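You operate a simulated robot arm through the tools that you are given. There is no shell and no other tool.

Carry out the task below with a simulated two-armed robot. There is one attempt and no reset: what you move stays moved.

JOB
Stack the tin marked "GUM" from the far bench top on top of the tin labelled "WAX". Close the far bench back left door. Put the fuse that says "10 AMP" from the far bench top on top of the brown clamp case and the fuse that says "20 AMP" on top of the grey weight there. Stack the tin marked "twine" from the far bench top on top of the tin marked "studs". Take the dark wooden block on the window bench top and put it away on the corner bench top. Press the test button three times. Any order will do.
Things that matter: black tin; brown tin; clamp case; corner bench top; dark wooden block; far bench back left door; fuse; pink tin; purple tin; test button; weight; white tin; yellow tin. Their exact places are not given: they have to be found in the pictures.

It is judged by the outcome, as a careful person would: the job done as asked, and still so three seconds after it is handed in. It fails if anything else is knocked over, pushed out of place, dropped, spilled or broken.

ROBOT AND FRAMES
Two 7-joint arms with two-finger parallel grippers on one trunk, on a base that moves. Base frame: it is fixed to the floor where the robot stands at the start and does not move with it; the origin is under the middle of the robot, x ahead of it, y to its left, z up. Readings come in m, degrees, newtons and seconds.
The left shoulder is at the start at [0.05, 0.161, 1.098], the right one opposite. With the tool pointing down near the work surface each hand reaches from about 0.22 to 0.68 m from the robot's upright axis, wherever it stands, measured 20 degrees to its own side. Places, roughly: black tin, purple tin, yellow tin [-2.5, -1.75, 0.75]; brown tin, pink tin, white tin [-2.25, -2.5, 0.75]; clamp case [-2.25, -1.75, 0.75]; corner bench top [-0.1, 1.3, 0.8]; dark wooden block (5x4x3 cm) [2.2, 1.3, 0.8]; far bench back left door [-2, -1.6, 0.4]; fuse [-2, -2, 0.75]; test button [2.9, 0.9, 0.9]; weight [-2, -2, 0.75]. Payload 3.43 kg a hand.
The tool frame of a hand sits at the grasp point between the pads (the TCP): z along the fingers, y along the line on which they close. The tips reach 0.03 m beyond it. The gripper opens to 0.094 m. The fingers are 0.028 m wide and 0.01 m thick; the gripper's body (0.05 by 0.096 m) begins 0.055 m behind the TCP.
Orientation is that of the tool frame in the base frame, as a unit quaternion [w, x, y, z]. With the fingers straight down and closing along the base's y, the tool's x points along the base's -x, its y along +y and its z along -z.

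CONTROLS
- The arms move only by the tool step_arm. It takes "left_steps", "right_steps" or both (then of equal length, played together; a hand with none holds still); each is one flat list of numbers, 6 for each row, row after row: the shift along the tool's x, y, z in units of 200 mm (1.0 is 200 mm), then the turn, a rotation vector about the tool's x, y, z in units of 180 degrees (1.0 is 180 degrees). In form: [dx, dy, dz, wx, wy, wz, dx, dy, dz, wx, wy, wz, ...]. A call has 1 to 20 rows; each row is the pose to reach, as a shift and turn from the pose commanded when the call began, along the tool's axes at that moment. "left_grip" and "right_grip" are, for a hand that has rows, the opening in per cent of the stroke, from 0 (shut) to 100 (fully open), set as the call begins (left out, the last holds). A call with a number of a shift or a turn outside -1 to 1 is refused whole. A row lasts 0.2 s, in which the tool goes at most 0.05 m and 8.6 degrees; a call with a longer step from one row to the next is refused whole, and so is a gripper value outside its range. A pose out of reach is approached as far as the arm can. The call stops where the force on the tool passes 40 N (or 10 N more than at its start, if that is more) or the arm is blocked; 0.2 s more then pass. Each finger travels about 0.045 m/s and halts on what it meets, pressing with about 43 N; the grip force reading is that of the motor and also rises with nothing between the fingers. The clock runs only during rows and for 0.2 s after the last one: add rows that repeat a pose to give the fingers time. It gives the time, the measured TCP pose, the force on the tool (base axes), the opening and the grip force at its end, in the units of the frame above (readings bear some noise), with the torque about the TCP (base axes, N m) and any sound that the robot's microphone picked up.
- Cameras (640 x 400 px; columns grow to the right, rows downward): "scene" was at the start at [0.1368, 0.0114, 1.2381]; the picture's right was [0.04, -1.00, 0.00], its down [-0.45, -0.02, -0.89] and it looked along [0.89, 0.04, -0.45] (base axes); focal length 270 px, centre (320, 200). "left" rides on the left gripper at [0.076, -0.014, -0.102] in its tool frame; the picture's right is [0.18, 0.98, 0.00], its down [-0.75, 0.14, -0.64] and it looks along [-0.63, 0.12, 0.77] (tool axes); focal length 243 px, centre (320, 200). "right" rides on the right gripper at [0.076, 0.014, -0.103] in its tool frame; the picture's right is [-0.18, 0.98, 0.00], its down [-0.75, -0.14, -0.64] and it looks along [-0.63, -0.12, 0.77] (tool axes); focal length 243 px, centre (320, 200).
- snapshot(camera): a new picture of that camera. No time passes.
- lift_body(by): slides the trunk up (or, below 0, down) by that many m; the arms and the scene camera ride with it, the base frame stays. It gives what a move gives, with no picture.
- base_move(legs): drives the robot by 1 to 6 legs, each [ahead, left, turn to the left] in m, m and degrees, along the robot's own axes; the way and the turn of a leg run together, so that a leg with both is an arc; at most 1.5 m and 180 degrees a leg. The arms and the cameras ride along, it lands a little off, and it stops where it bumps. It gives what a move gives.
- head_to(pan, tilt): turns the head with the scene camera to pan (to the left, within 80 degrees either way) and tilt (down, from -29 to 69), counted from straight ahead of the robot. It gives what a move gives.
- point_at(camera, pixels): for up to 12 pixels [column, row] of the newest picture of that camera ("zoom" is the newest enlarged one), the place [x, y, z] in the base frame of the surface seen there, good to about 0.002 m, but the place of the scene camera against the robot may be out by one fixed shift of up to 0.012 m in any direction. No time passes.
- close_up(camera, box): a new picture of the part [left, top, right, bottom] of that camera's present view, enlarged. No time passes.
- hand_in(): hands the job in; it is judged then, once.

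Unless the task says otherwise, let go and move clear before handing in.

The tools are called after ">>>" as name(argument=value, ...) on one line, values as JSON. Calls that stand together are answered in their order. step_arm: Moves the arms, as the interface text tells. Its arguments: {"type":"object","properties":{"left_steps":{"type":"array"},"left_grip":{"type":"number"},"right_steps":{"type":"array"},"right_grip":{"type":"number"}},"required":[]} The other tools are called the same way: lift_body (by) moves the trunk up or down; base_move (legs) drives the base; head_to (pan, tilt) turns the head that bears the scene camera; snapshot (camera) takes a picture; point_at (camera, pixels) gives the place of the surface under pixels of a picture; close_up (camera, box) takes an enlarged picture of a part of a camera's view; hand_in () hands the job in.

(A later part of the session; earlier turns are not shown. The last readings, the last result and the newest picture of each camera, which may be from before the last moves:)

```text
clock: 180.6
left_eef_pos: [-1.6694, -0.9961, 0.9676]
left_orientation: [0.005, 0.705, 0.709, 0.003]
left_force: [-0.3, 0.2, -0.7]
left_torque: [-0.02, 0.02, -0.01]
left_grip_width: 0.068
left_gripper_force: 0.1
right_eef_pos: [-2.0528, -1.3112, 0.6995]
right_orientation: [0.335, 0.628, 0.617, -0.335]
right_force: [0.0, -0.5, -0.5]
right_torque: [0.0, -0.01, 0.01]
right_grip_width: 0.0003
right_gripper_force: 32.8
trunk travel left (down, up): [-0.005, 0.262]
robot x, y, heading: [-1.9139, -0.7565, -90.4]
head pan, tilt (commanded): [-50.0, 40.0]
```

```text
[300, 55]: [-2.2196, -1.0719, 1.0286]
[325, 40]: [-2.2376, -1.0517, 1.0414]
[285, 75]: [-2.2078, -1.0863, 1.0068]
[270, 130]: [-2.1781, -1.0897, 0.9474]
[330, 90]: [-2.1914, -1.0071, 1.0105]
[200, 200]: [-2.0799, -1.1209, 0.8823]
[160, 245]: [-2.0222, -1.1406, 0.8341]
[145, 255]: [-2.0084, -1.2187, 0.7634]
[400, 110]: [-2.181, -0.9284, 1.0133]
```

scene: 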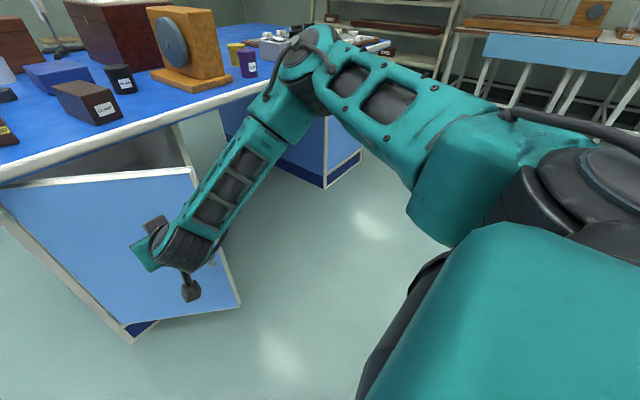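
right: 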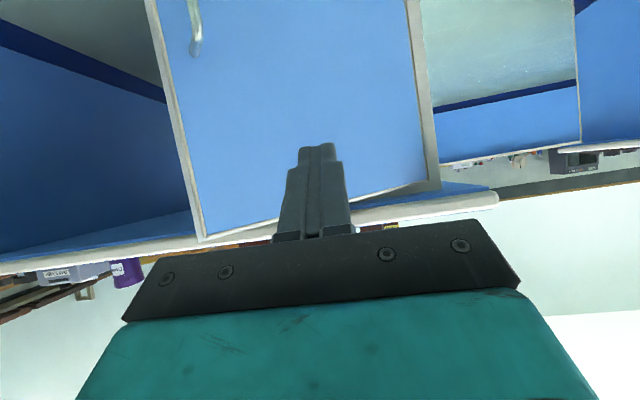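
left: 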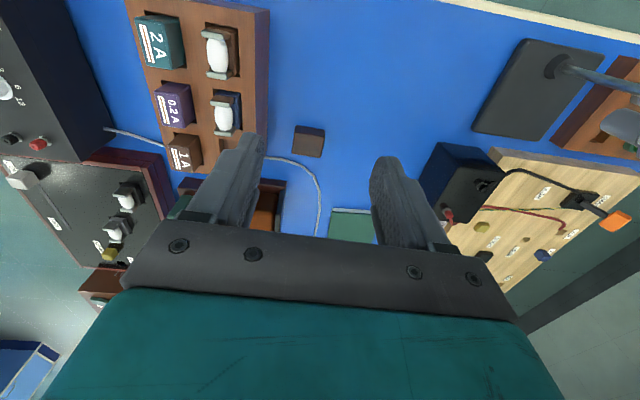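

The elbow stays well off the bench. I'll drive 0.12 m closer, then lower the hand to z≈0.62 at x≈−2.11.

>>> base_move(legs=[[0.12, 0, 0]])

>>> step_arm(right_steps=[0.1, -0.1, 0.07, 0, 0, 0, 0.2, -0.2, 0.14, 0, 0, 0, 0.31, -0.28, 0.21, 0, 0, 0])

>>> head_to(pan=-20, tilt=50)

>>> snapshot(camera="scene")

>>> snapshot(camera="right")

```text
clock: 181.8
left_eef_pos: [-1.6704, -1.1137, 0.9675]
left_orientation: [0.006, 0.705, 0.709, 0.002]
left_force: [-0.2, 0.0, -0.4]
left_torque: [0.0, -0.01, -0.01]
left_grip_width: 0.0678
left_gripper_force: 0.0
right_eef_pos: [-2.0527, -1.43, 0.6987]
right_orientation: [0.335, 0.628, 0.618, -0.334]
right_force: [-0.4, 0.6, 0.6]
right_torque: [0.01, -0.02, 0.02]
right_grip_width: 0.0
right_gripper_force: 32.9
trunk travel left (down, up): [-0.005, 0.262]
robot x, y, heading: [-1.92, -0.8753, -90.2]
head pan, tilt (commanded): [-50.0, 40.0]
```

```text
clock: 182.6
left_eef_pos: [-1.6698, -1.114, 0.9671]
left_orientation: [0.007, 0.704, 0.71, 0.002]
left_force: [1.4, 0.7, 0.8]
left_torque: [0.0, -0.01, 0.03]
left_grip_width: 0.0679
left_gripper_force: 0.0
right_eef_pos: [-2.0596, -1.43, 0.6904]
right_orientation: [0.335, 0.627, 0.618, -0.335]
right_force: [0.2, 0.1, 1.1]
right_torque: [-0.01, 0.0, 0.01]
right_grip_width: 0.0
right_gripper_force: 32.8
right hand out of reach, approached as far as the arm can: row 1, 2, 3
trunk travel left (down, up): [-0.005, 0.262]
robot x, y, heading: [-1.9187, -0.8757, -90.2]
head pan, tilt (commanded): [-50.0, 40.0]
```

```text
clock: 183.6
left_eef_pos: [-1.67, -1.1155, 0.9674]
left_orientation: [0.006, 0.704, 0.71, 0.003]
left_force: [-0.4, -0.6, 0.3]
left_torque: [0.02, -0.02, 0.04]
left_grip_width: 0.0677
left_gripper_force: 0.1
right_eef_pos: [-2.0601, -1.4306, 0.6912]
right_orientation: [0.336, 0.627, 0.619, -0.334]
right_force: [0.3, -0.3, 0.7]
right_torque: [0.02, -0.03, -0.01]
right_grip_width: 0.0
right_gripper_force: 32.7
trunk travel left (down, up): [-0.005, 0.262]
robot x, y, heading: [-1.9164, -0.8755, -90.2]
head pan, tilt (commanded): [-20.0, 50.0]
```

```text
taken
```

scene: 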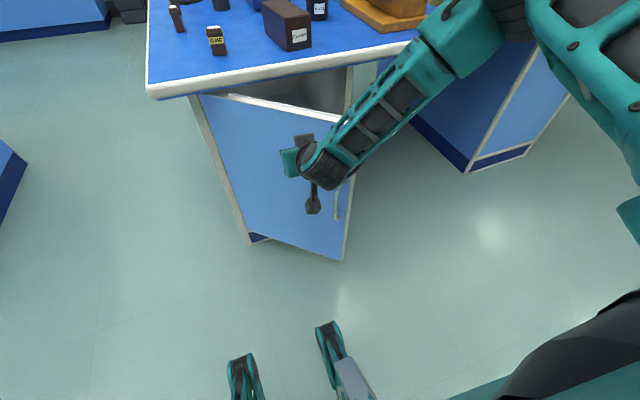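

```text
taken
```

right: 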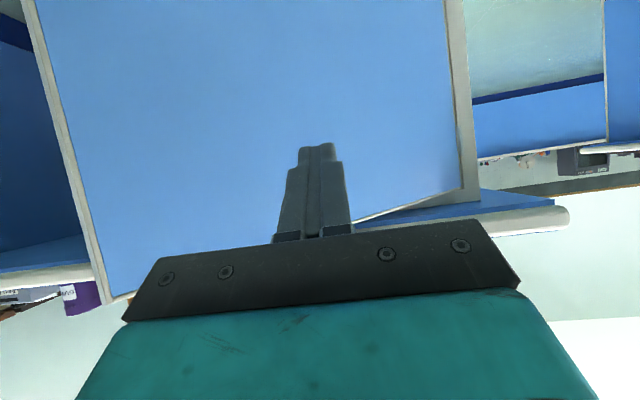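

The arm can't go lower at this distance. I'll back the base 0.1 m and try with the arm stretched further forward, which should let the wrist get lower.

>>> base_move(legs=[[-0.1, 0, 0]])

>>> step_arm(right_steps=[-0.093, -0.083, 0.14, 0, 0, 0, -0.186, -0.166, 0.28, 0, 0, 0, -0.2785, -0.25, 0.417, 0, 0, 0, -0.13, -0.25, 0.51, 0, 0, 0, 0.0135, -0.25, 0.6095, 0, 0, 0])

>>> snapshot(camera="scene")

```text
clock: 184.7
left_eef_pos: [-1.6698, -1.0161, 0.9688]
left_orientation: [0.006, 0.704, 0.71, 0.003]
left_force: [0.3, -0.4, 0.9]
left_torque: [-0.01, 0.01, -0.01]
left_grip_width: 0.0678
left_gripper_force: 0.1
right_eef_pos: [-2.0594, -1.3319, 0.6918]
right_orientation: [0.335, 0.628, 0.618, -0.335]
right_force: [0.2, 0.4, 0.5]
right_torque: [0.02, -0.03, 0.01]
right_grip_width: 0.0
right_gripper_force: 33.3
trunk travel left (down, up): [-0.005, 0.262]
robot x, y, heading: [-1.9187, -0.775, -90.2]
head pan, tilt (commanded): [-20.0, 50.0]
```

```text
clock: 185.9
left_eef_pos: [-1.6698, -1.0154, 0.9677]
left_orientation: [0.006, 0.704, 0.71, 0.002]
left_force: [-0.8, 0.3, 0.4]
left_torque: [0.0, -0.03, 0.0]
left_grip_width: 0.068
left_gripper_force: 0.0
right_eef_pos: [-2.1076, -1.431, 0.657]
right_orientation: [0.331, 0.63, 0.619, -0.334]
right_force: [0.5, -0.2, 0.2]
right_torque: [0.02, -0.01, 0.01]
right_grip_width: 0.0002
right_gripper_force: 32.3
right hand out of reach, approached as far as the arm can: row 5
trunk travel left (down, up): [-0.005, 0.262]
robot x, y, heading: [-1.921, -0.7754, -90.1]
head pan, tilt (commanded): [-20.0, 50.0]
```

```text
taken
```

scene: 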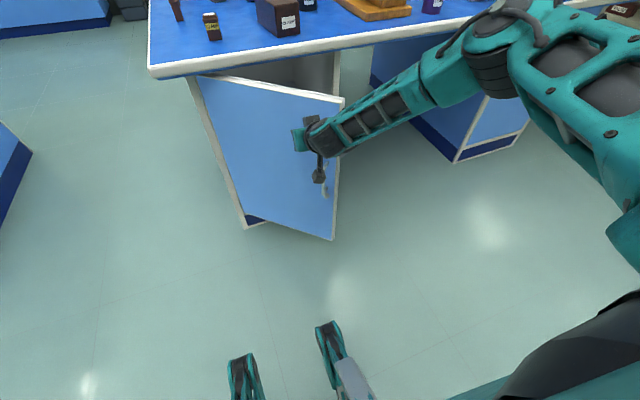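

Now the hand is at (−2.108,−1.431,0.657), low enough to pass under the overhang. I'll keep this arm pose and push by driving the base forward in small legs.

>>> base_move(legs=[[0.07, 0, 0]])

>>> snapshot(camera="scene")

>>> snapshot(camera="right")

```text
clock: 186.9
left_eef_pos: [-1.6689, -1.0845, 0.9668]
left_orientation: [0.006, 0.704, 0.71, 0.002]
left_force: [0.4, 0.3, 1.0]
left_torque: [-0.01, 0.0, -0.03]
left_grip_width: 0.0678
left_gripper_force: 0.0
right_eef_pos: [-2.1064, -1.5011, 0.6581]
right_orientation: [0.331, 0.629, 0.62, -0.333]
right_force: [0.2, -0.1, -0.4]
right_torque: [-0.02, -0.02, 0.0]
right_grip_width: 0.0
right_gripper_force: 33.1
trunk travel left (down, up): [-0.005, 0.262]
robot x, y, heading: [-1.9208, -0.8452, -90.1]
head pan, tilt (commanded): [-20.0, 50.0]
```

```text
taken
```

scene: 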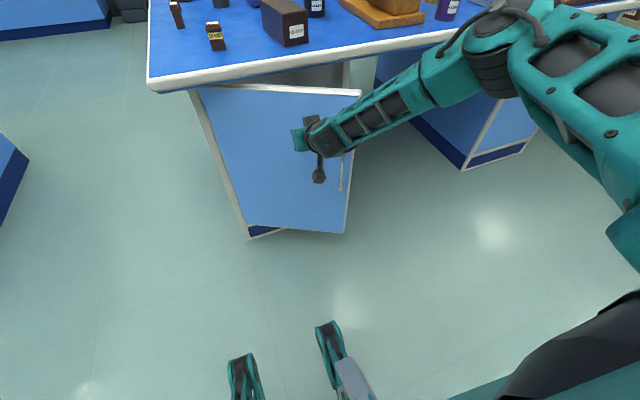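

```text
taken
```

right: 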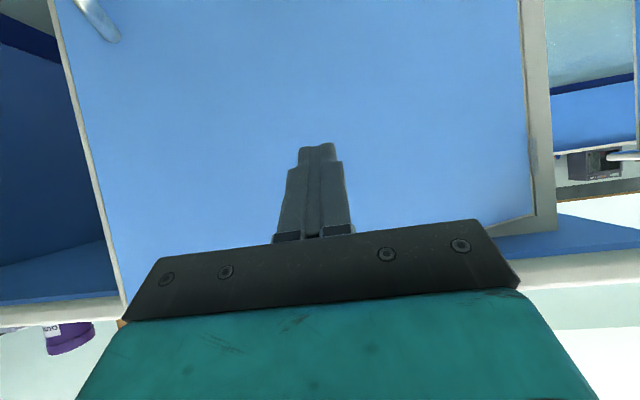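

The door is swinging shut with hardly any force. I'll check the elbow (490,45) against bench items before pushing further.

>>> point_at(camera="scene", pixels=[[470, 30], [490, 20], [480, 70], [515, 10], [445, 10], [360, 18], [400, 90], [345, 92], [230, 86]])

```text
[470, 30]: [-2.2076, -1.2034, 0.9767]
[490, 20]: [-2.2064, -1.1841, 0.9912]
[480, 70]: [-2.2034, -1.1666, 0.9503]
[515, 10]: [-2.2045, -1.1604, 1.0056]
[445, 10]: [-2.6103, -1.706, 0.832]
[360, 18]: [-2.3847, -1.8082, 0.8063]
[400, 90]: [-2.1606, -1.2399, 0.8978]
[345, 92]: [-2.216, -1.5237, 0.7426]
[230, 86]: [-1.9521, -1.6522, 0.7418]
```

Elbow is at y≈−1.2, far from the bench. Continue pushing 0.07 m.

>>> base_move(legs=[[0.07, 0, 0]])

>>> snapshot(camera="scene")

>>> snapshot(camera="right")

```text
clock: 188.0
left_eef_pos: [-1.6691, -1.1556, 0.9667]
left_orientation: [0.006, 0.704, 0.711, 0.002]
left_force: [-0.4, 1.2, -0.5]
left_torque: [0.0, -0.02, 0.0]
left_grip_width: 0.0676
left_gripper_force: 0.1
right_eef_pos: [-2.1059, -1.5705, 0.6586]
right_orientation: [0.331, 0.629, 0.619, -0.333]
right_force: [0.2, -0.1, -0.1]
right_torque: [-0.02, 0.0, 0.04]
right_grip_width: 0.0
right_gripper_force: 33.0
trunk travel left (down, up): [-0.005, 0.262]
robot x, y, heading: [-1.9219, -0.916, -90.0]
head pan, tilt (commanded): [-20.0, 50.0]
```

```text
taken
```

scene: 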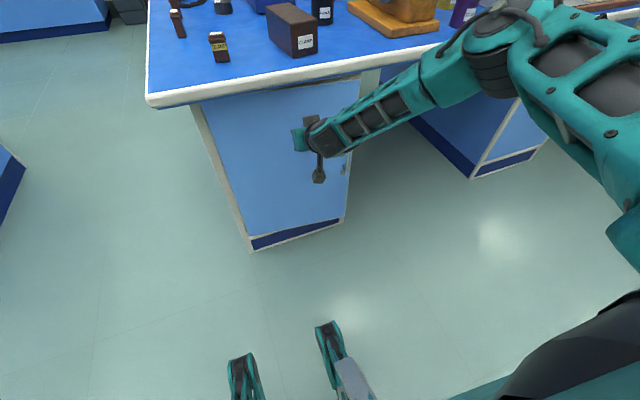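

```text
taken
```

right: 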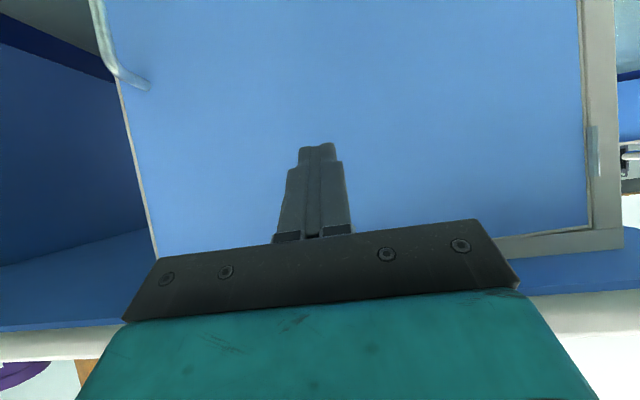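

Nearly shut. Continue with smaller legs.

>>> base_move(legs=[[0.04, 0, 0]])

>>> snapshot(camera="scene")

>>> snapshot(camera="right")

```text
clock: 188.8
left_eef_pos: [-1.6689, -1.1954, 0.9663]
left_orientation: [0.006, 0.704, 0.71, 0.004]
left_force: [0.0, -0.6, 0.7]
left_torque: [-0.01, 0.0, 0.02]
left_grip_width: 0.0674
left_gripper_force: 0.0
right_eef_pos: [-2.1079, -1.61, 0.6588]
right_orientation: [0.33, 0.63, 0.619, -0.333]
right_force: [0.2, 0.5, -0.3]
right_torque: [0.0, -0.01, 0.0]
right_grip_width: 0.0002
right_gripper_force: 33.3
trunk travel left (down, up): [-0.005, 0.262]
robot x, y, heading: [-1.9192, -0.9589, -90.2]
head pan, tilt (commanded): [-20.0, 50.0]
```

```text
taken
```

scene: 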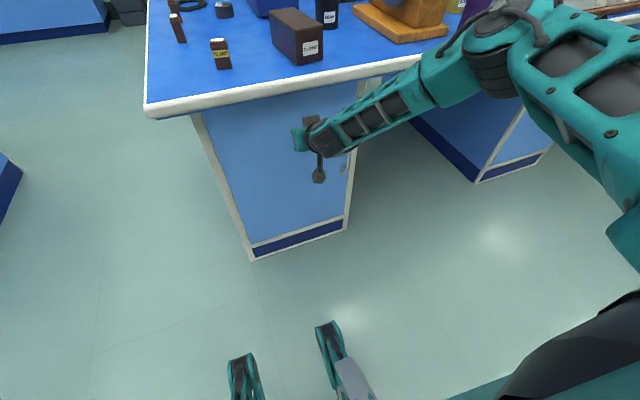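

```text
taken
```

right: 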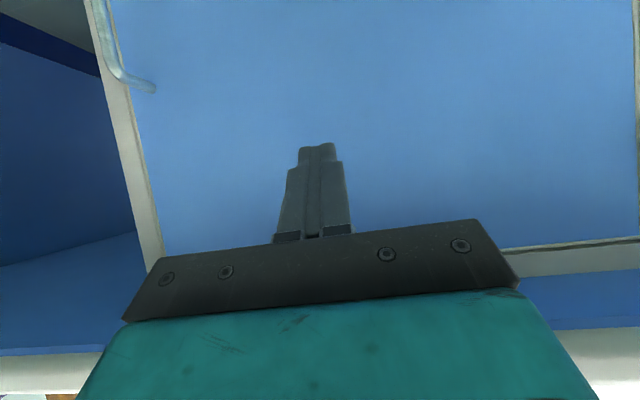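

>>> point_at(camera="scene", pixels=[[215, 130], [250, 150], [280, 180], [330, 210], [345, 220], [340, 160], [353, 150], [200, 120], [255, 245], [345, 225]])

>>> close_up(camera="scene", box=[180, 80, 400, 270])

```text
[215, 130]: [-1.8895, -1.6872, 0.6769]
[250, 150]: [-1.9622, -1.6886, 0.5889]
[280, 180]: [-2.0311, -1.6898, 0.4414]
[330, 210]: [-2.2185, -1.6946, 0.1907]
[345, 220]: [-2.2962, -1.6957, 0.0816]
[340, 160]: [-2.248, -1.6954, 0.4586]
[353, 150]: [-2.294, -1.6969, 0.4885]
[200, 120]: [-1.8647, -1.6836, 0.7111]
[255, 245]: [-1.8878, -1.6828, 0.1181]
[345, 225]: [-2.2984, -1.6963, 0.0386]
```

```text
2.11 times, centred on (290, 175) of scene
```

zoom: 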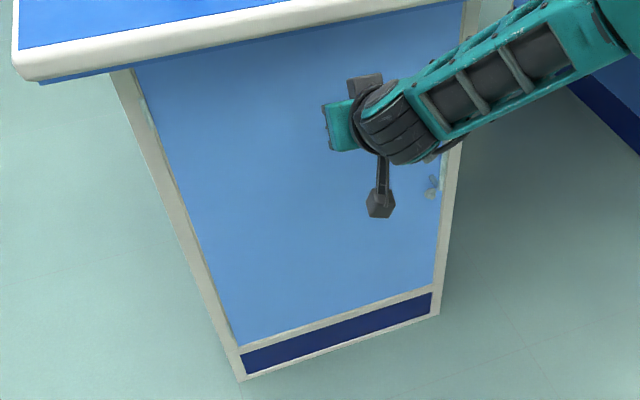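

The door face is now flush with the frame (y≈−1.69 all along, frame −1.697), so it swung shut. I'll back off and then check it again.

>>> base_move(legs=[[-0.3, 0, 0]])

>>> snapshot(camera="scene")

>>> point_at(camera="scene", pixels=[[215, 90], [260, 150], [300, 190], [320, 100], [325, 160], [335, 150], [240, 215], [330, 185]])

```text
clock: 190.9
left_eef_pos: [-1.6694, -0.8857, 0.9664]
left_orientation: [0.006, 0.706, 0.709, 0.002]
left_force: [0.6, -0.2, 0.0]
left_torque: [-0.02, 0.03, 0.02]
left_grip_width: 0.0677
left_gripper_force: 0.1
right_eef_pos: [-2.1073, -1.3013, 0.6576]
right_orientation: [0.33, 0.631, 0.618, -0.334]
right_force: [-0.1, 0.5, -0.4]
right_torque: [-0.02, -0.02, 0.0]
right_grip_width: 0.0
right_gripper_force: 33.1
trunk travel left (down, up): [-0.005, 0.262]
robot x, y, heading: [-1.9156, -0.6461, -90.0]
head pan, tilt (commanded): [-20.0, 50.0]
```

```text
taken
```

scene: 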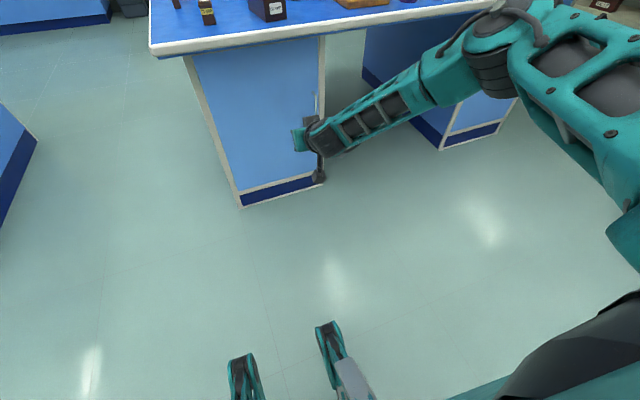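

```text
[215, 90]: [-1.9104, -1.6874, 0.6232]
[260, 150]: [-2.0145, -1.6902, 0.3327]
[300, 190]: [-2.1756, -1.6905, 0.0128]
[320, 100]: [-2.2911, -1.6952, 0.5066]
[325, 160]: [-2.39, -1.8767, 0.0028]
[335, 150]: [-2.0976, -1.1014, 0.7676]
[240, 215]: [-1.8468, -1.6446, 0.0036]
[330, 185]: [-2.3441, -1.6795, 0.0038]
```

Door confirmed closed from here too. Now raise the right hand and return it to pointing down.

>>> step_arm(right_steps=[-0.11, 0.025, -0.15, 0, 0.039, 0, -0.22, 0.05, -0.3, 0, 0.078, 0, -0.33, 0.075, -0.45, 0, 0.117, 0, -0.445, 0.1, -0.594, 0, 0.156, 0])

```text
clock: 191.9
left_eef_pos: [-1.6687, -0.8872, 0.9675]
left_orientation: [0.005, 0.706, 0.709, 0.002]
left_force: [-0.3, -0.9, 0.0]
left_torque: [0.02, -0.01, -0.02]
left_grip_width: 0.0674
left_gripper_force: 0.1
right_eef_pos: [-2.0854, -1.2516, 0.7987]
right_orientation: [0.169, 0.693, 0.68, -0.169]
right_force: [-0.2, -0.8, 0.0]
right_torque: [0.0, 0.01, 0.01]
right_grip_width: 0.0002
right_gripper_force: 32.8
trunk travel left (down, up): [-0.005, 0.262]
robot x, y, heading: [-1.9156, -0.6481, -90.4]
head pan, tilt (commanded): [-20.0, 50.0]
```

>>> step_arm(right_steps=[0.077, 0.02, -0.176, 0, 0.031, 0, 0.154, 0.04, -0.352, 0, 0.062, 0, 0.231, 0.06, -0.528, 0, 0.093, 0, 0.308, 0.08, -0.704, 0, 0.124, 0, 0.385, 0.1, -0.88, 0, 0.154, 0])

>>> lift_body(by=0.26)

>>> head_to(pan=0, tilt=30)

>>> snapshot(camera="scene")

```text
clock: 193.1
left_eef_pos: [-1.6688, -0.8875, 0.9667]
left_orientation: [0.006, 0.705, 0.709, 0.003]
left_force: [-0.1, -0.1, -0.1]
left_torque: [-0.03, -0.04, -0.03]
left_grip_width: 0.0676
left_gripper_force: 0.1
right_eef_pos: [-2.0659, -1.1032, 0.9169]
right_orientation: [0.001, 0.714, 0.7, 0.001]
right_force: [-0.1, 0.5, 0.1]
right_torque: [-0.01, 0.01, 0.02]
right_grip_width: 0.0
right_gripper_force: 32.6
trunk travel left (down, up): [-0.005, 0.262]
robot x, y, heading: [-1.923, -0.6494, -90.0]
head pan, tilt (commanded): [-20.0, 50.0]
```

```text
clock: 195.8
left_eef_pos: [-1.669, -0.8869, 1.227]
left_orientation: [0.006, 0.705, 0.709, 0.002]
left_force: [0.8, -0.4, -0.6]
left_torque: [0.03, 0.03, 0.0]
left_grip_width: 0.0678
left_gripper_force: 0.1
right_eef_pos: [-2.066, -1.1042, 1.1754]
right_orientation: [0.002, 0.713, 0.701, 0.001]
right_force: [-0.7, 0.0, -0.6]
right_torque: [0.0, 0.0, 0.02]
right_grip_width: 0.0001
right_gripper_force: 33.4
trunk travel left (down, up): [-0.265, 0.002]
robot x, y, heading: [-1.9165, -0.6499, -90.3]
head pan, tilt (commanded): [-20.0, 50.0]
```

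```text
clock: 196.6
left_eef_pos: [-1.6705, -0.8867, 1.2266]
left_orientation: [0.006, 0.705, 0.709, 0.003]
left_force: [-0.2, 0.4, -1.3]
left_torque: [-0.01, -0.01, -0.03]
left_grip_width: 0.068
left_gripper_force: 0.0
right_eef_pos: [-2.0647, -1.1039, 1.1753]
right_orientation: [0.003, 0.714, 0.7, 0.0]
right_force: [0.0, 0.1, -0.4]
right_torque: [0.01, 0.03, 0.01]
right_grip_width: 0.0002
right_gripper_force: 33.2
trunk travel left (down, up): [-0.265, 0.002]
robot x, y, heading: [-1.917, -0.6486, -90.5]
head pan, tilt (commanded): [0.0, 30.0]
```

```text
taken
```

scene: 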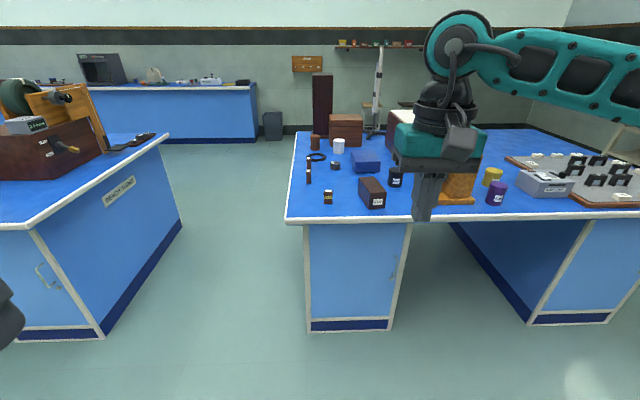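

The bench scene is unchanged and the door is closed. For GUM/WAX I'll use the right arm from the kneehole side: retract the right hand and drive to about (−2.45,−1.15).

>>> step_arm(right_steps=[0.2, 0, -0.05, 0, 0, 0, 0.4, 0, -0.1, 0, 0, 0, 0.6, 0, -0.15, 0, 0, 0, 0.8, 0, -0.2, 0, 0, 0], right_grip=88)

>>> base_move(legs=[[0.0, -0.53, 0], [0.5, 0, 0]])

>>> head_to(pan=-15, tilt=45)

>>> snapshot(camera="scene")

>>> snapshot(camera="right")

```text
clock: 197.6
left_eef_pos: [-1.6689, -0.8871, 1.2262]
left_orientation: [0.007, 0.706, 0.709, 0.003]
left_force: [-0.5, 0.1, -0.3]
left_torque: [0.01, 0.01, 0.01]
left_grip_width: 0.0675
left_gripper_force: 0.1
right_eef_pos: [-2.0613, -0.9416, 1.2161]
right_orientation: [0.002, 0.714, 0.7, 0.001]
right_force: [0.2, -0.7, 1.0]
right_torque: [-0.02, 0.03, 0.0]
right_grip_width: 0.0831
right_gripper_force: 0.3
trunk travel left (down, up): [-0.265, 0.002]
robot x, y, heading: [-1.9172, -0.6513, -90.3]
head pan, tilt (commanded): [0.0, 30.0]
```

```text
clock: 205.3
left_eef_pos: [-2.2022, -1.3899, 1.2267]
left_orientation: [0.006, 0.708, 0.707, 0.002]
left_force: [0.4, -0.7, -0.1]
left_torque: [-0.01, -0.01, -0.01]
left_grip_width: 0.0677
left_gripper_force: 0.1
right_eef_pos: [-2.5932, -1.4436, 1.2152]
right_orientation: [0.002, 0.717, 0.697, 0.0]
right_force: [0.5, -0.3, -0.9]
right_torque: [0.01, 0.02, -0.01]
right_grip_width: 0.0828
right_gripper_force: 0.0
trunk travel left (down, up): [-0.265, 0.002]
robot x, y, heading: [-2.4463, -1.1476, -90.9]
head pan, tilt (commanded): [0.0, 30.0]
```

```text
clock: 206.1
left_eef_pos: [-2.2027, -1.3882, 1.2271]
left_orientation: [0.007, 0.708, 0.707, 0.003]
left_force: [-0.8, 0.4, -0.1]
left_torque: [0.0, -0.02, 0.01]
left_grip_width: 0.0675
left_gripper_force: 0.1
right_eef_pos: [-2.5947, -1.4432, 1.2164]
right_orientation: [0.002, 0.716, 0.698, 0.0]
right_force: [-0.1, 0.6, -0.3]
right_torque: [-0.01, 0.0, 0.01]
right_grip_width: 0.0826
right_gripper_force: 0.1
trunk travel left (down, up): [-0.265, 0.002]
robot x, y, heading: [-2.4477, -1.1456, -90.7]
head pan, tilt (commanded): [-15.0, 45.0]
```

```text
taken
```

scene: 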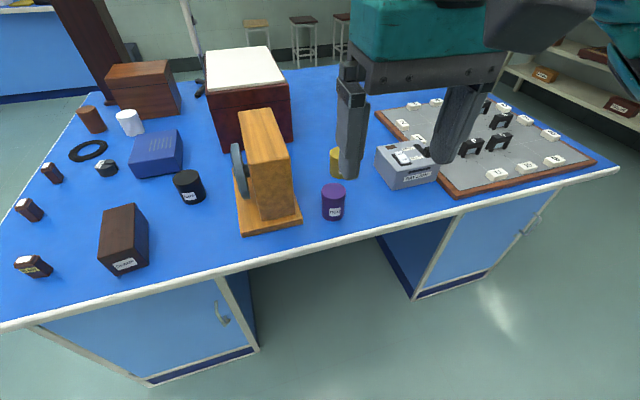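

```text
taken
```

right: 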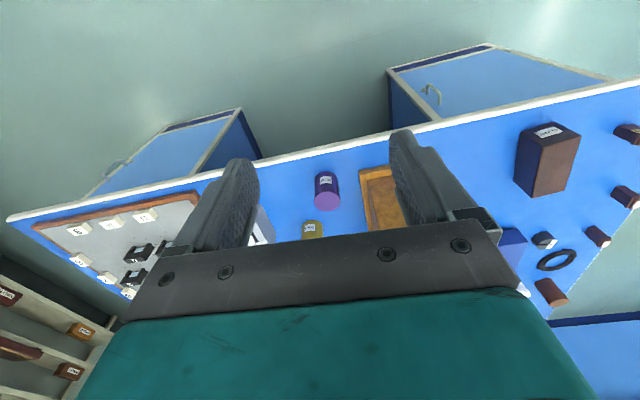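

The wrist view shows the purple tin (327,190) and yellow tin (313,230). Measure them with the wrist camera.

>>> close_up(camera="right", box=[260, 140, 420, 240])

```text
4.00 times, centred on (340, 190) of right
```

zoom: 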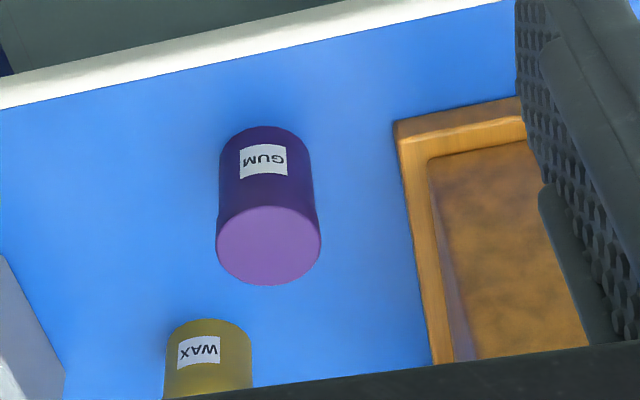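

>>> point_at(camera="zoom", pixels=[[268, 245], [220, 240], [316, 248], [268, 208], [268, 280], [265, 135], [300, 120], [400, 125], [430, 355], [210, 330], [190, 390], [60, 370]])

```text
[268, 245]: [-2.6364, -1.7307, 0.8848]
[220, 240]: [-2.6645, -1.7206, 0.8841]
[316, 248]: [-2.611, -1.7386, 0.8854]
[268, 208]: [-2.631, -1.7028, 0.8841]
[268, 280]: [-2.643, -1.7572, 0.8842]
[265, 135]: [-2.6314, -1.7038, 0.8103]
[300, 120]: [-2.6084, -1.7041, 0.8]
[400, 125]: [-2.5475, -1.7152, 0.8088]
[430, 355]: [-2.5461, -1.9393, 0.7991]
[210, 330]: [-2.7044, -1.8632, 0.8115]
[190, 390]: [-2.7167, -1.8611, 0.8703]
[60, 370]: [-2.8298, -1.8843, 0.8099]
```

GUM tin: centre (−2.637,−1.730), top 0.8845, Ø≈0.056; bench top 0.80. I'll lower the trunk and move the right hand over it.

>>> lift_body(by=-0.14)

>>> step_arm(right_steps=[-0.2, -0.06, 0, 0, 0, 0, -0.4, -0.12, 0, 0, 0, 0, -0.6, -0.1775, 0, 0, 0, 0, -0.8, -0.1775, 0, 0, 0, 0, -1.0, -0.1775, 0, 0, 0, 0])

>>> snapshot(camera="right")

>>> snapshot(camera="scene")

```text
clock: 207.7
left_eef_pos: [-2.201, -1.3894, 1.0863]
left_orientation: [0.007, 0.708, 0.706, 0.003]
left_force: [0.3, -0.1, 0.2]
left_torque: [0.01, -0.01, 0.01]
left_grip_width: 0.0677
left_gripper_force: 0.0
right_eef_pos: [-2.5935, -1.4431, 1.0755]
right_orientation: [0.003, 0.717, 0.697, 0.0]
right_force: [-0.6, -0.9, -0.3]
right_torque: [0.02, -0.01, -0.04]
right_grip_width: 0.0827
right_gripper_force: 0.0
trunk travel left (down, up): [-0.125, 0.142]
robot x, y, heading: [-2.4486, -1.1422, -90.8]
head pan, tilt (commanded): [-15.0, 45.0]
```

```text
clock: 208.9
left_eef_pos: [-2.2019, -1.3907, 1.0871]
left_orientation: [0.007, 0.708, 0.707, 0.003]
left_force: [-0.4, 0.6, -0.4]
left_torque: [-0.02, 0.0, -0.01]
left_grip_width: 0.0676
left_gripper_force: 0.1
right_eef_pos: [-2.6341, -1.6437, 1.0747]
right_orientation: [0.001, 0.716, 0.698, 0.001]
right_force: [0.1, -0.2, -0.4]
right_torque: [0.03, 0.05, -0.01]
right_grip_width: 0.0825
right_gripper_force: 0.0
trunk travel left (down, up): [-0.125, 0.142]
robot x, y, heading: [-2.452, -1.1455, -90.8]
head pan, tilt (commanded): [-15.0, 45.0]
```

```text
taken
```

right: 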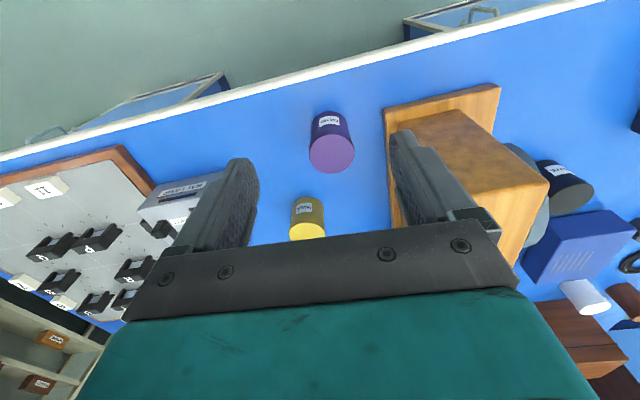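

```text
taken
```

scene: 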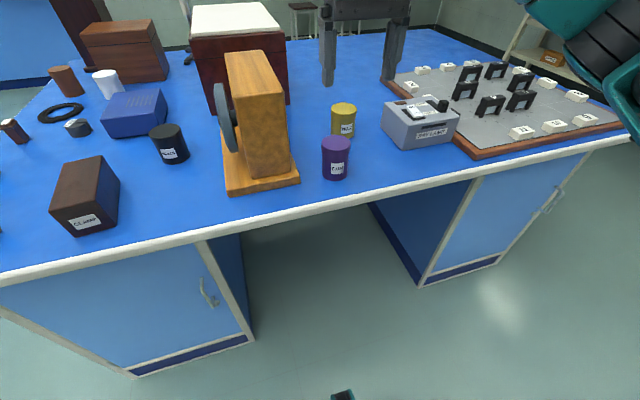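

Both tins are visible in the wrist view: purple top (332,153), yellow top (306,230). Measure both.

>>> close_up(camera="right", box=[260, 90, 400, 245])

>>> point_at(camera="right", pixels=[[332, 155], [311, 150], [353, 152], [332, 138], [334, 172], [291, 228], [324, 226], [307, 222], [308, 230], [308, 237], [307, 203]])

```text
2.58 times, centred on (330, 168) of right
```

zoom: 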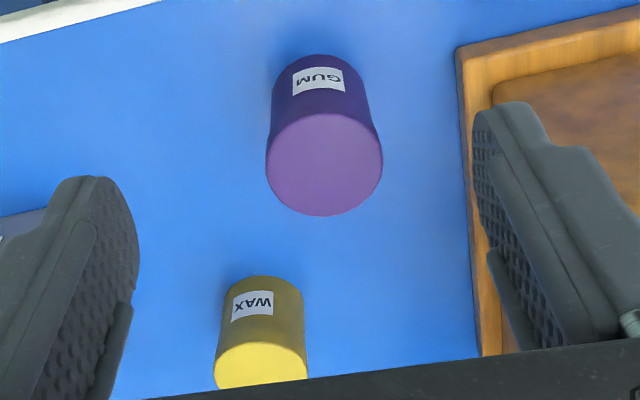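

```text
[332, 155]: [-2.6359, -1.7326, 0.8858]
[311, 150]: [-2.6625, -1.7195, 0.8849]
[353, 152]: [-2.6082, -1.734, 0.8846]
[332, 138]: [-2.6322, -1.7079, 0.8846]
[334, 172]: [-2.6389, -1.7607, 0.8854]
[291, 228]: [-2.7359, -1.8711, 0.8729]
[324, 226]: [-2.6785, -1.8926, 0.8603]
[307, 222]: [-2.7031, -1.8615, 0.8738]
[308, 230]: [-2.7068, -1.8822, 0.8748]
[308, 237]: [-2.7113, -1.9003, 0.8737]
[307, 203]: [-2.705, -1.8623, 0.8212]
```

>>> close_up(camera="scene", box=[300, 80, 380, 190])

```text
3.64 times, centred on (340, 135) of scene
```

zoom: 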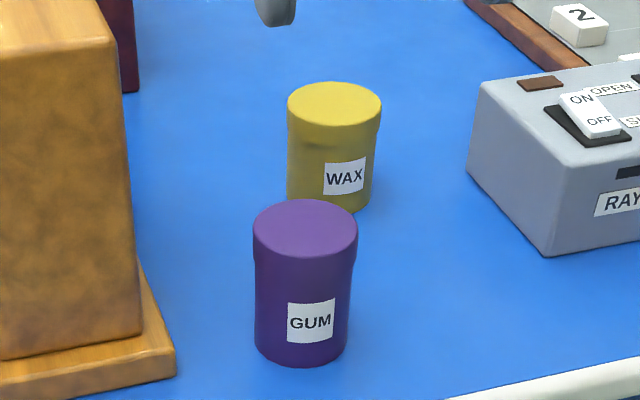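

>>> point_at(camera="zoom", pixels=[[256, 225], [354, 230], [305, 203], [305, 252], [305, 228], [290, 102], [378, 104], [334, 85], [334, 122], [334, 103], [470, 170], [548, 250]])

```text
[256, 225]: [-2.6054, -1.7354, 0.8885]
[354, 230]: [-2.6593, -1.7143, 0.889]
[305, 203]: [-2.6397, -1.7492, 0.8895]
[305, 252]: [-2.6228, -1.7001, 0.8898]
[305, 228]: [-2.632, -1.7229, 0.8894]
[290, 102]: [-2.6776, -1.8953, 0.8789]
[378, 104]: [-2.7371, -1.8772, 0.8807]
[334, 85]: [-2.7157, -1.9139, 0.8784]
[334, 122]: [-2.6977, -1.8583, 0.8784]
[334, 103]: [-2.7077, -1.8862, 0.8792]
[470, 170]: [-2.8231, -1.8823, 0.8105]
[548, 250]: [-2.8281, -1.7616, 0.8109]
```

WAX centre ≈ (−2.710,−1.892), top 0.875; that's beyond reach from here. I'll move the base 0.125 m closer and 0.05 m right (the hand is high above everything).

>>> base_move(legs=[[0.125, -0.05, 0.8]])

>>> snapshot(camera="right")

>>> snapshot(camera="scene")

```text
clock: 210.2
left_eef_pos: [-2.2472, -1.5112, 1.0876]
left_orientation: [0.006, 0.702, 0.712, 0.003]
left_force: [0.4, -0.3, 0.8]
left_torque: [0.02, 0.03, -0.01]
left_grip_width: 0.0676
left_gripper_force: 0.1
right_eef_pos: [-2.678, -1.7699, 1.0739]
right_orientation: [0.003, 0.711, 0.703, 0.0]
right_force: [0.2, -0.4, 0.5]
right_torque: [0.03, 0.0, 0.01]
right_grip_width: 0.0826
right_gripper_force: 0.0
trunk travel left (down, up): [-0.125, 0.142]
robot x, y, heading: [-2.4967, -1.2731, -89.7]
head pan, tilt (commanded): [-15.0, 45.0]
```

```text
taken
```

right: 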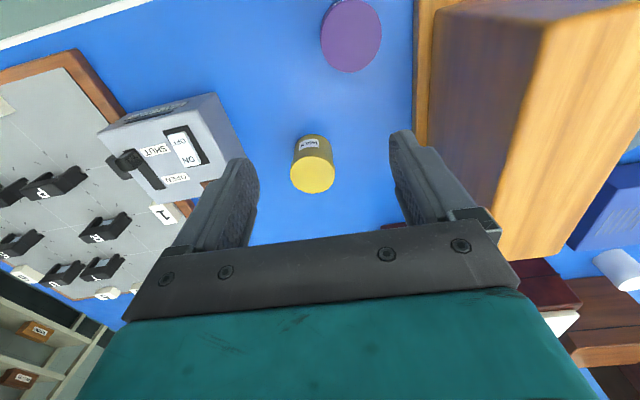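

```text
taken
```

scene: 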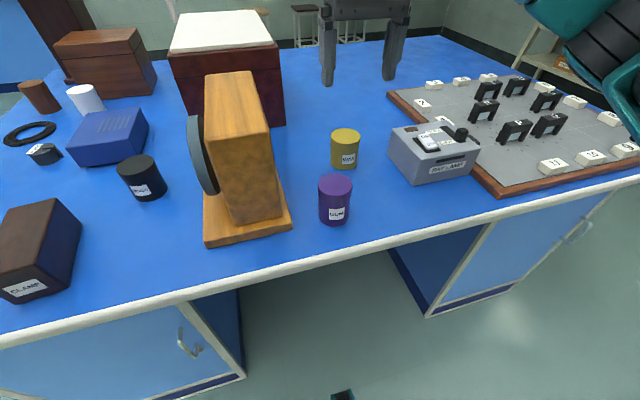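

Now both tin tops are fully visible in the wrist view (yellow 313,175; purple 352,35). Measure their centres.

>>> point_at(camera="right", pixels=[[291, 175], [334, 172], [313, 158], [314, 190], [313, 175], [322, 38], [380, 33], [350, 3], [352, 68], [351, 36]])

>>> close_up(camera="right", box=[270, 0, 430, 210])

```text
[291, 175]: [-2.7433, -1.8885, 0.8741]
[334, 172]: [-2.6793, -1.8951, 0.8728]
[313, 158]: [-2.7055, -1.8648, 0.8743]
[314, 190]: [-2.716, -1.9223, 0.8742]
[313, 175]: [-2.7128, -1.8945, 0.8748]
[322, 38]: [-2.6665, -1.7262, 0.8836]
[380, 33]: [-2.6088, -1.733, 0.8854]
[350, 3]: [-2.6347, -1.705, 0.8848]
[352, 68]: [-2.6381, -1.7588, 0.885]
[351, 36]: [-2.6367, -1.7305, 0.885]
```

```text
1.90 times, centred on (350, 105) of right
```

zoom: 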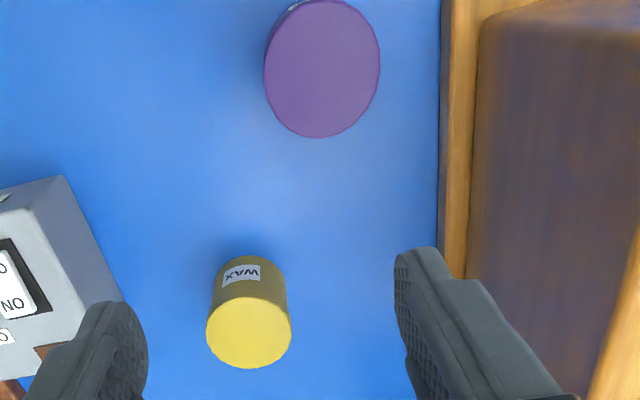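

WAX centre (−2.711,−1.8935); GUM centre (−2.638,−1.732). Move above GUM and descend to z≈0.884 first.

>>> step_arm(right_steps=[0.096, 0.099, 0, 0, 0, 0, 0.192, 0.198, 0, 0, 0, 0, 0.192, 0.198, 0.2, 0, 0, 0, 0.192, 0.198, 0.4, 0, 0, 0, 0.192, 0.198, 0.6, 0, 0, 0, 0.192, 0.198, 0.75, 0, 0, 0])

>>> snapshot(camera="right")

>>> snapshot(camera="scene")

```text
clock: 211.7
left_eef_pos: [-2.248, -1.5109, 1.0874]
left_orientation: [0.006, 0.702, 0.712, 0.002]
left_force: [-0.1, 0.4, -0.5]
left_torque: [-0.03, 0.04, 0.02]
left_grip_width: 0.0678
left_gripper_force: 0.0
right_eef_pos: [-2.6353, -1.7343, 0.9243]
right_orientation: [0.002, 0.711, 0.703, -0.001]
right_force: [0.6, 0.7, -0.8]
right_torque: [-0.01, -0.01, -0.01]
right_grip_width: 0.0826
right_gripper_force: 0.1
trunk travel left (down, up): [-0.125, 0.142]
robot x, y, heading: [-2.4956, -1.2728, -89.8]
head pan, tilt (commanded): [-15.0, 45.0]
```

```text
taken
```

right: 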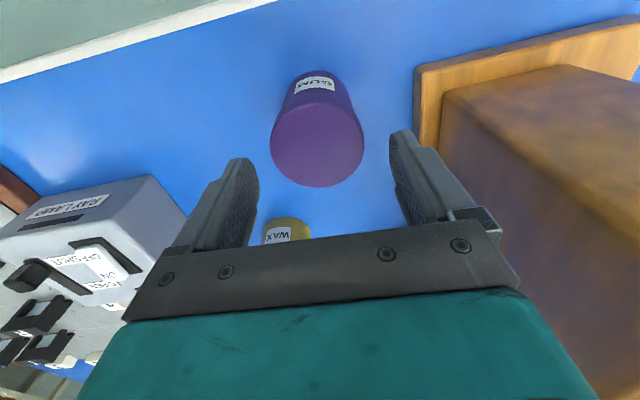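

```text
taken
```

scene: 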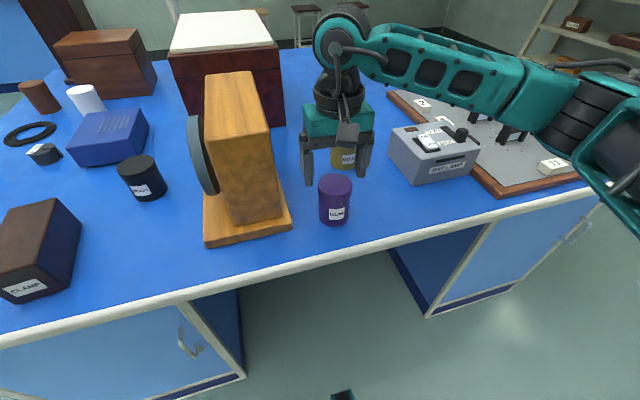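

Tin top (317,145) is centred between the fingers within 2–4 mm. Small correction, descend to z≈0.846 and close.

>>> step_arm(right_steps=[0.012, -0.01, 0.15, 0, 0, 0, 0.012, -0.01, 0.3, 0, 0, 0, 0.012, -0.01, 0.392, 0, 0, 0])

>>> step_arm(right_steps=[0, 0, 0, 0, 0, 0, 0, 0, 0, 0, 0, 0, 0, 0, 0, 0, 0, 0, 0, 0, 0, 0, 0, 0, 0, 0, 0, 0, 0, 0], right_grip=0)

>>> snapshot(camera="right")

```text
clock: 212.4
left_eef_pos: [-2.2479, -1.5106, 1.0857]
left_orientation: [0.006, 0.702, 0.712, 0.003]
left_force: [0.3, 0.3, -0.4]
left_torque: [0.03, -0.02, 0.0]
left_grip_width: 0.0678
left_gripper_force: 0.0
right_eef_pos: [-2.6372, -1.731, 0.8451]
right_orientation: [0.003, 0.71, 0.704, 0.001]
right_force: [-0.8, -0.1, 0.4]
right_torque: [0.02, 0.0, 0.0]
right_grip_width: 0.0827
right_gripper_force: 0.0
trunk travel left (down, up): [-0.125, 0.142]
robot x, y, heading: [-2.4971, -1.2724, -89.8]
head pan, tilt (commanded): [-15.0, 45.0]
```

```text
clock: 213.7
left_eef_pos: [-2.248, -1.5109, 1.0859]
left_orientation: [0.007, 0.703, 0.711, 0.003]
left_force: [0.2, -0.1, -0.1]
left_torque: [0.0, 0.02, 0.02]
left_grip_width: 0.0681
left_gripper_force: 0.1
right_eef_pos: [-2.6363, -1.7309, 0.8452]
right_orientation: [0.002, 0.711, 0.703, 0.0]
right_force: [0.4, -0.6, 0.1]
right_torque: [-0.02, 0.0, 0.0]
right_grip_width: 0.0613
right_gripper_force: 42.8
trunk travel left (down, up): [-0.125, 0.142]
robot x, y, heading: [-2.4997, -1.2701, -90.2]
head pan, tilt (commanded): [-15.0, 45.0]
```

```text
taken
```

right: 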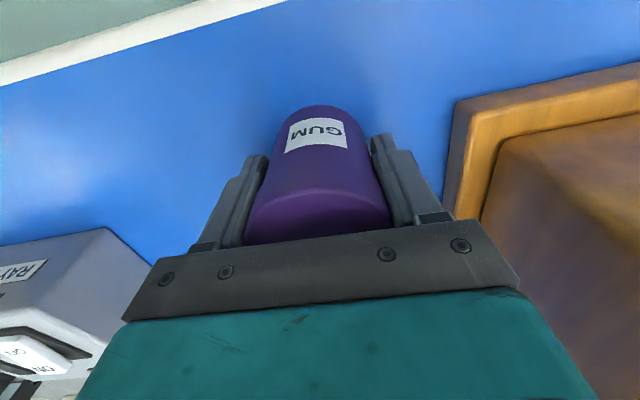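

GUM is gripped (width 0.061, 42.8 N). Lift 0.14 m and carry it over WAX.

>>> step_arm(right_steps=[0, 0, -0.2, 0, 0, 0, 0, 0, -0.4, 0, 0, 0, 0, 0, -0.6, 0, 0, 0, 0, 0, -0.7, 0, 0, 0, -0.163, -0.073, -0.7, 0, 0, 0, -0.327, -0.145, -0.7, 0, 0, 0, -0.49, -0.218, -0.7, 0, 0, 0, -0.653, -0.29, -0.7, 0, 0, 0, -0.8165, -0.363, -0.7, 0, 0, 0])

>>> snapshot(camera="right")

>>> snapshot(camera="scene")

```text
clock: 215.7
left_eef_pos: [-2.2483, -1.5107, 1.0873]
left_orientation: [0.005, 0.702, 0.712, 0.001]
left_force: [1.2, 0.7, -0.4]
left_torque: [0.01, -0.02, 0.0]
left_grip_width: 0.0675
left_gripper_force: 0.0
right_eef_pos: [-2.7136, -1.8927, 0.988]
right_orientation: [0.002, 0.71, 0.704, 0.001]
right_force: [0.2, 0.5, -2.1]
right_torque: [0.03, -0.05, 0.04]
right_grip_width: 0.0615
right_gripper_force: 43.2
trunk travel left (down, up): [-0.125, 0.142]
robot x, y, heading: [-2.495, -1.2766, -89.8]
head pan, tilt (commanded): [-15.0, 45.0]
```

```text
taken
```

right: 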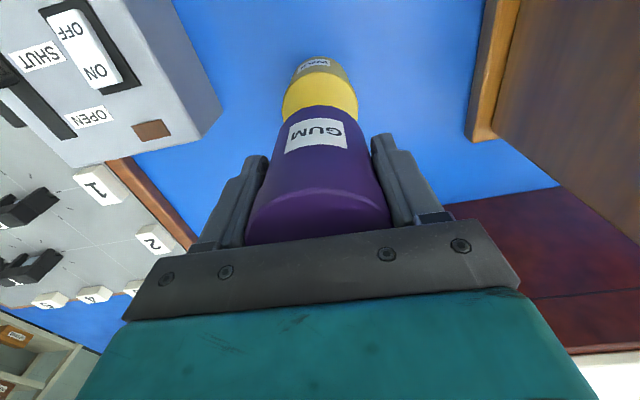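

```text
taken
```

scene: 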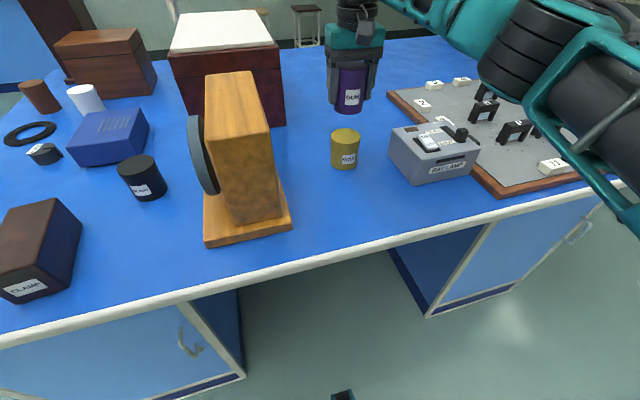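

GUM is above WAX, aligned in the wrist view (yellow 320,95). Lower to a few mm above, then creep to contact.

>>> step_arm(right_steps=[0, 0.01, 0.15, 0, 0, 0, 0, 0.01, 0.3, 0, 0, 0])

>>> snapshot(camera="right")

>>> close_up(camera="scene", box=[280, 20, 420, 190])

```text
clock: 216.2
left_eef_pos: [-2.2483, -1.5115, 1.088]
left_orientation: [0.006, 0.702, 0.712, 0.002]
left_force: [-0.3, 0.2, -0.1]
left_torque: [-0.03, 0.03, 0.0]
left_grip_width: 0.068
left_gripper_force: 0.0
right_eef_pos: [-2.7116, -1.8932, 0.9255]
right_orientation: [0.002, 0.711, 0.703, 0.0]
right_force: [0.9, -0.3, -1.3]
right_torque: [0.02, 0.01, 0.0]
right_grip_width: 0.0611
right_gripper_force: 42.4
trunk travel left (down, up): [-0.125, 0.142]
robot x, y, heading: [-2.4964, -1.2697, -90.3]
head pan, tilt (commanded): [-15.0, 45.0]
```

```text
taken
```

right: 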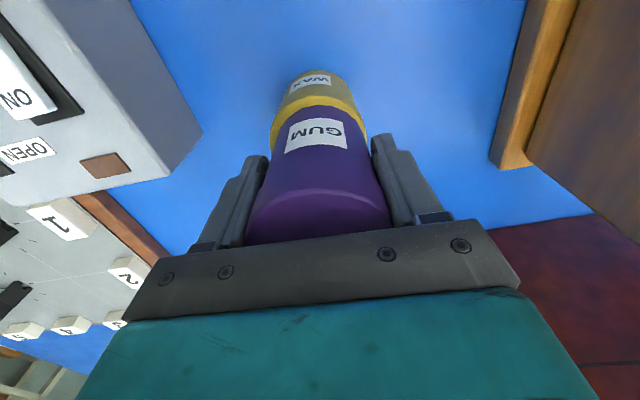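

```text
2.35 times, centred on (350, 105) of scene
```

zoom: 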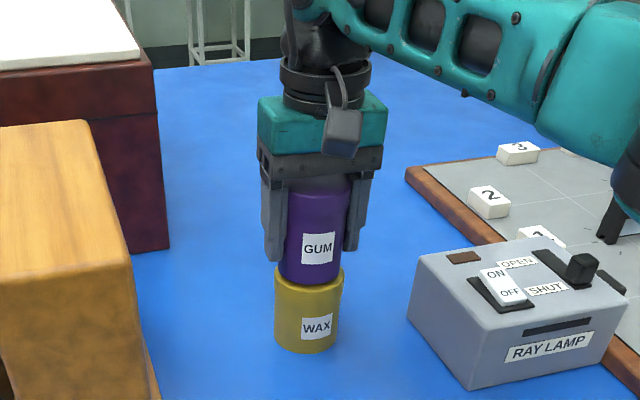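

Alignment looks good (GUM over WAX at zoom 310,250). Creep down for contact.

>>> step_arm(right_steps=[0, 0, 0.01, 0, 0, 0, 0, 0, 0.02, 0, 0, 0, 0, 0, 0.03, 0, 0, 0])

```text
clock: 217.1
left_eef_pos: [-2.2478, -1.5097, 1.0871]
left_orientation: [0.006, 0.703, 0.712, 0.002]
left_force: [-0.4, -0.8, -0.4]
left_torque: [0.01, 0.0, -0.01]
left_grip_width: 0.068
left_gripper_force: 0.0
right_eef_pos: [-2.7108, -1.8927, 0.9209]
right_orientation: [0.003, 0.71, 0.704, 0.0]
right_force: [-0.9, -0.7, -1.4]
right_torque: [0.01, 0.01, -0.01]
right_grip_width: 0.0615
right_gripper_force: 43.0
trunk travel left (down, up): [-0.125, 0.142]
robot x, y, heading: [-2.4972, -1.2721, -90.0]
head pan, tilt (commanded): [-15.0, 45.0]
```

>>> step_arm(right_steps=[0, 0, 0.006, 0, 0, 0, 0, 0, 0.012, 0, 0, 0, 0, 0, 0.012, 0, 0, 0])

```text
clock: 217.8
left_eef_pos: [-2.2475, -1.5094, 1.0877]
left_orientation: [0.007, 0.702, 0.712, 0.002]
left_force: [-1.2, -0.4, -0.1]
left_torque: [-0.01, 0.01, 0.0]
left_grip_width: 0.0676
left_gripper_force: 0.1
right_eef_pos: [-2.7118, -1.8928, 0.9207]
right_orientation: [0.004, 0.711, 0.703, -0.001]
right_force: [-3.7, 0.1, 13.4]
right_torque: [0.23, 0.38, 0.01]
right_grip_width: 0.0615
right_gripper_force: 43.1
trunk travel left (down, up): [-0.125, 0.142]
robot x, y, heading: [-2.4991, -1.2744, -89.7]
head pan, tilt (commanded): [-15.0, 45.0]
```

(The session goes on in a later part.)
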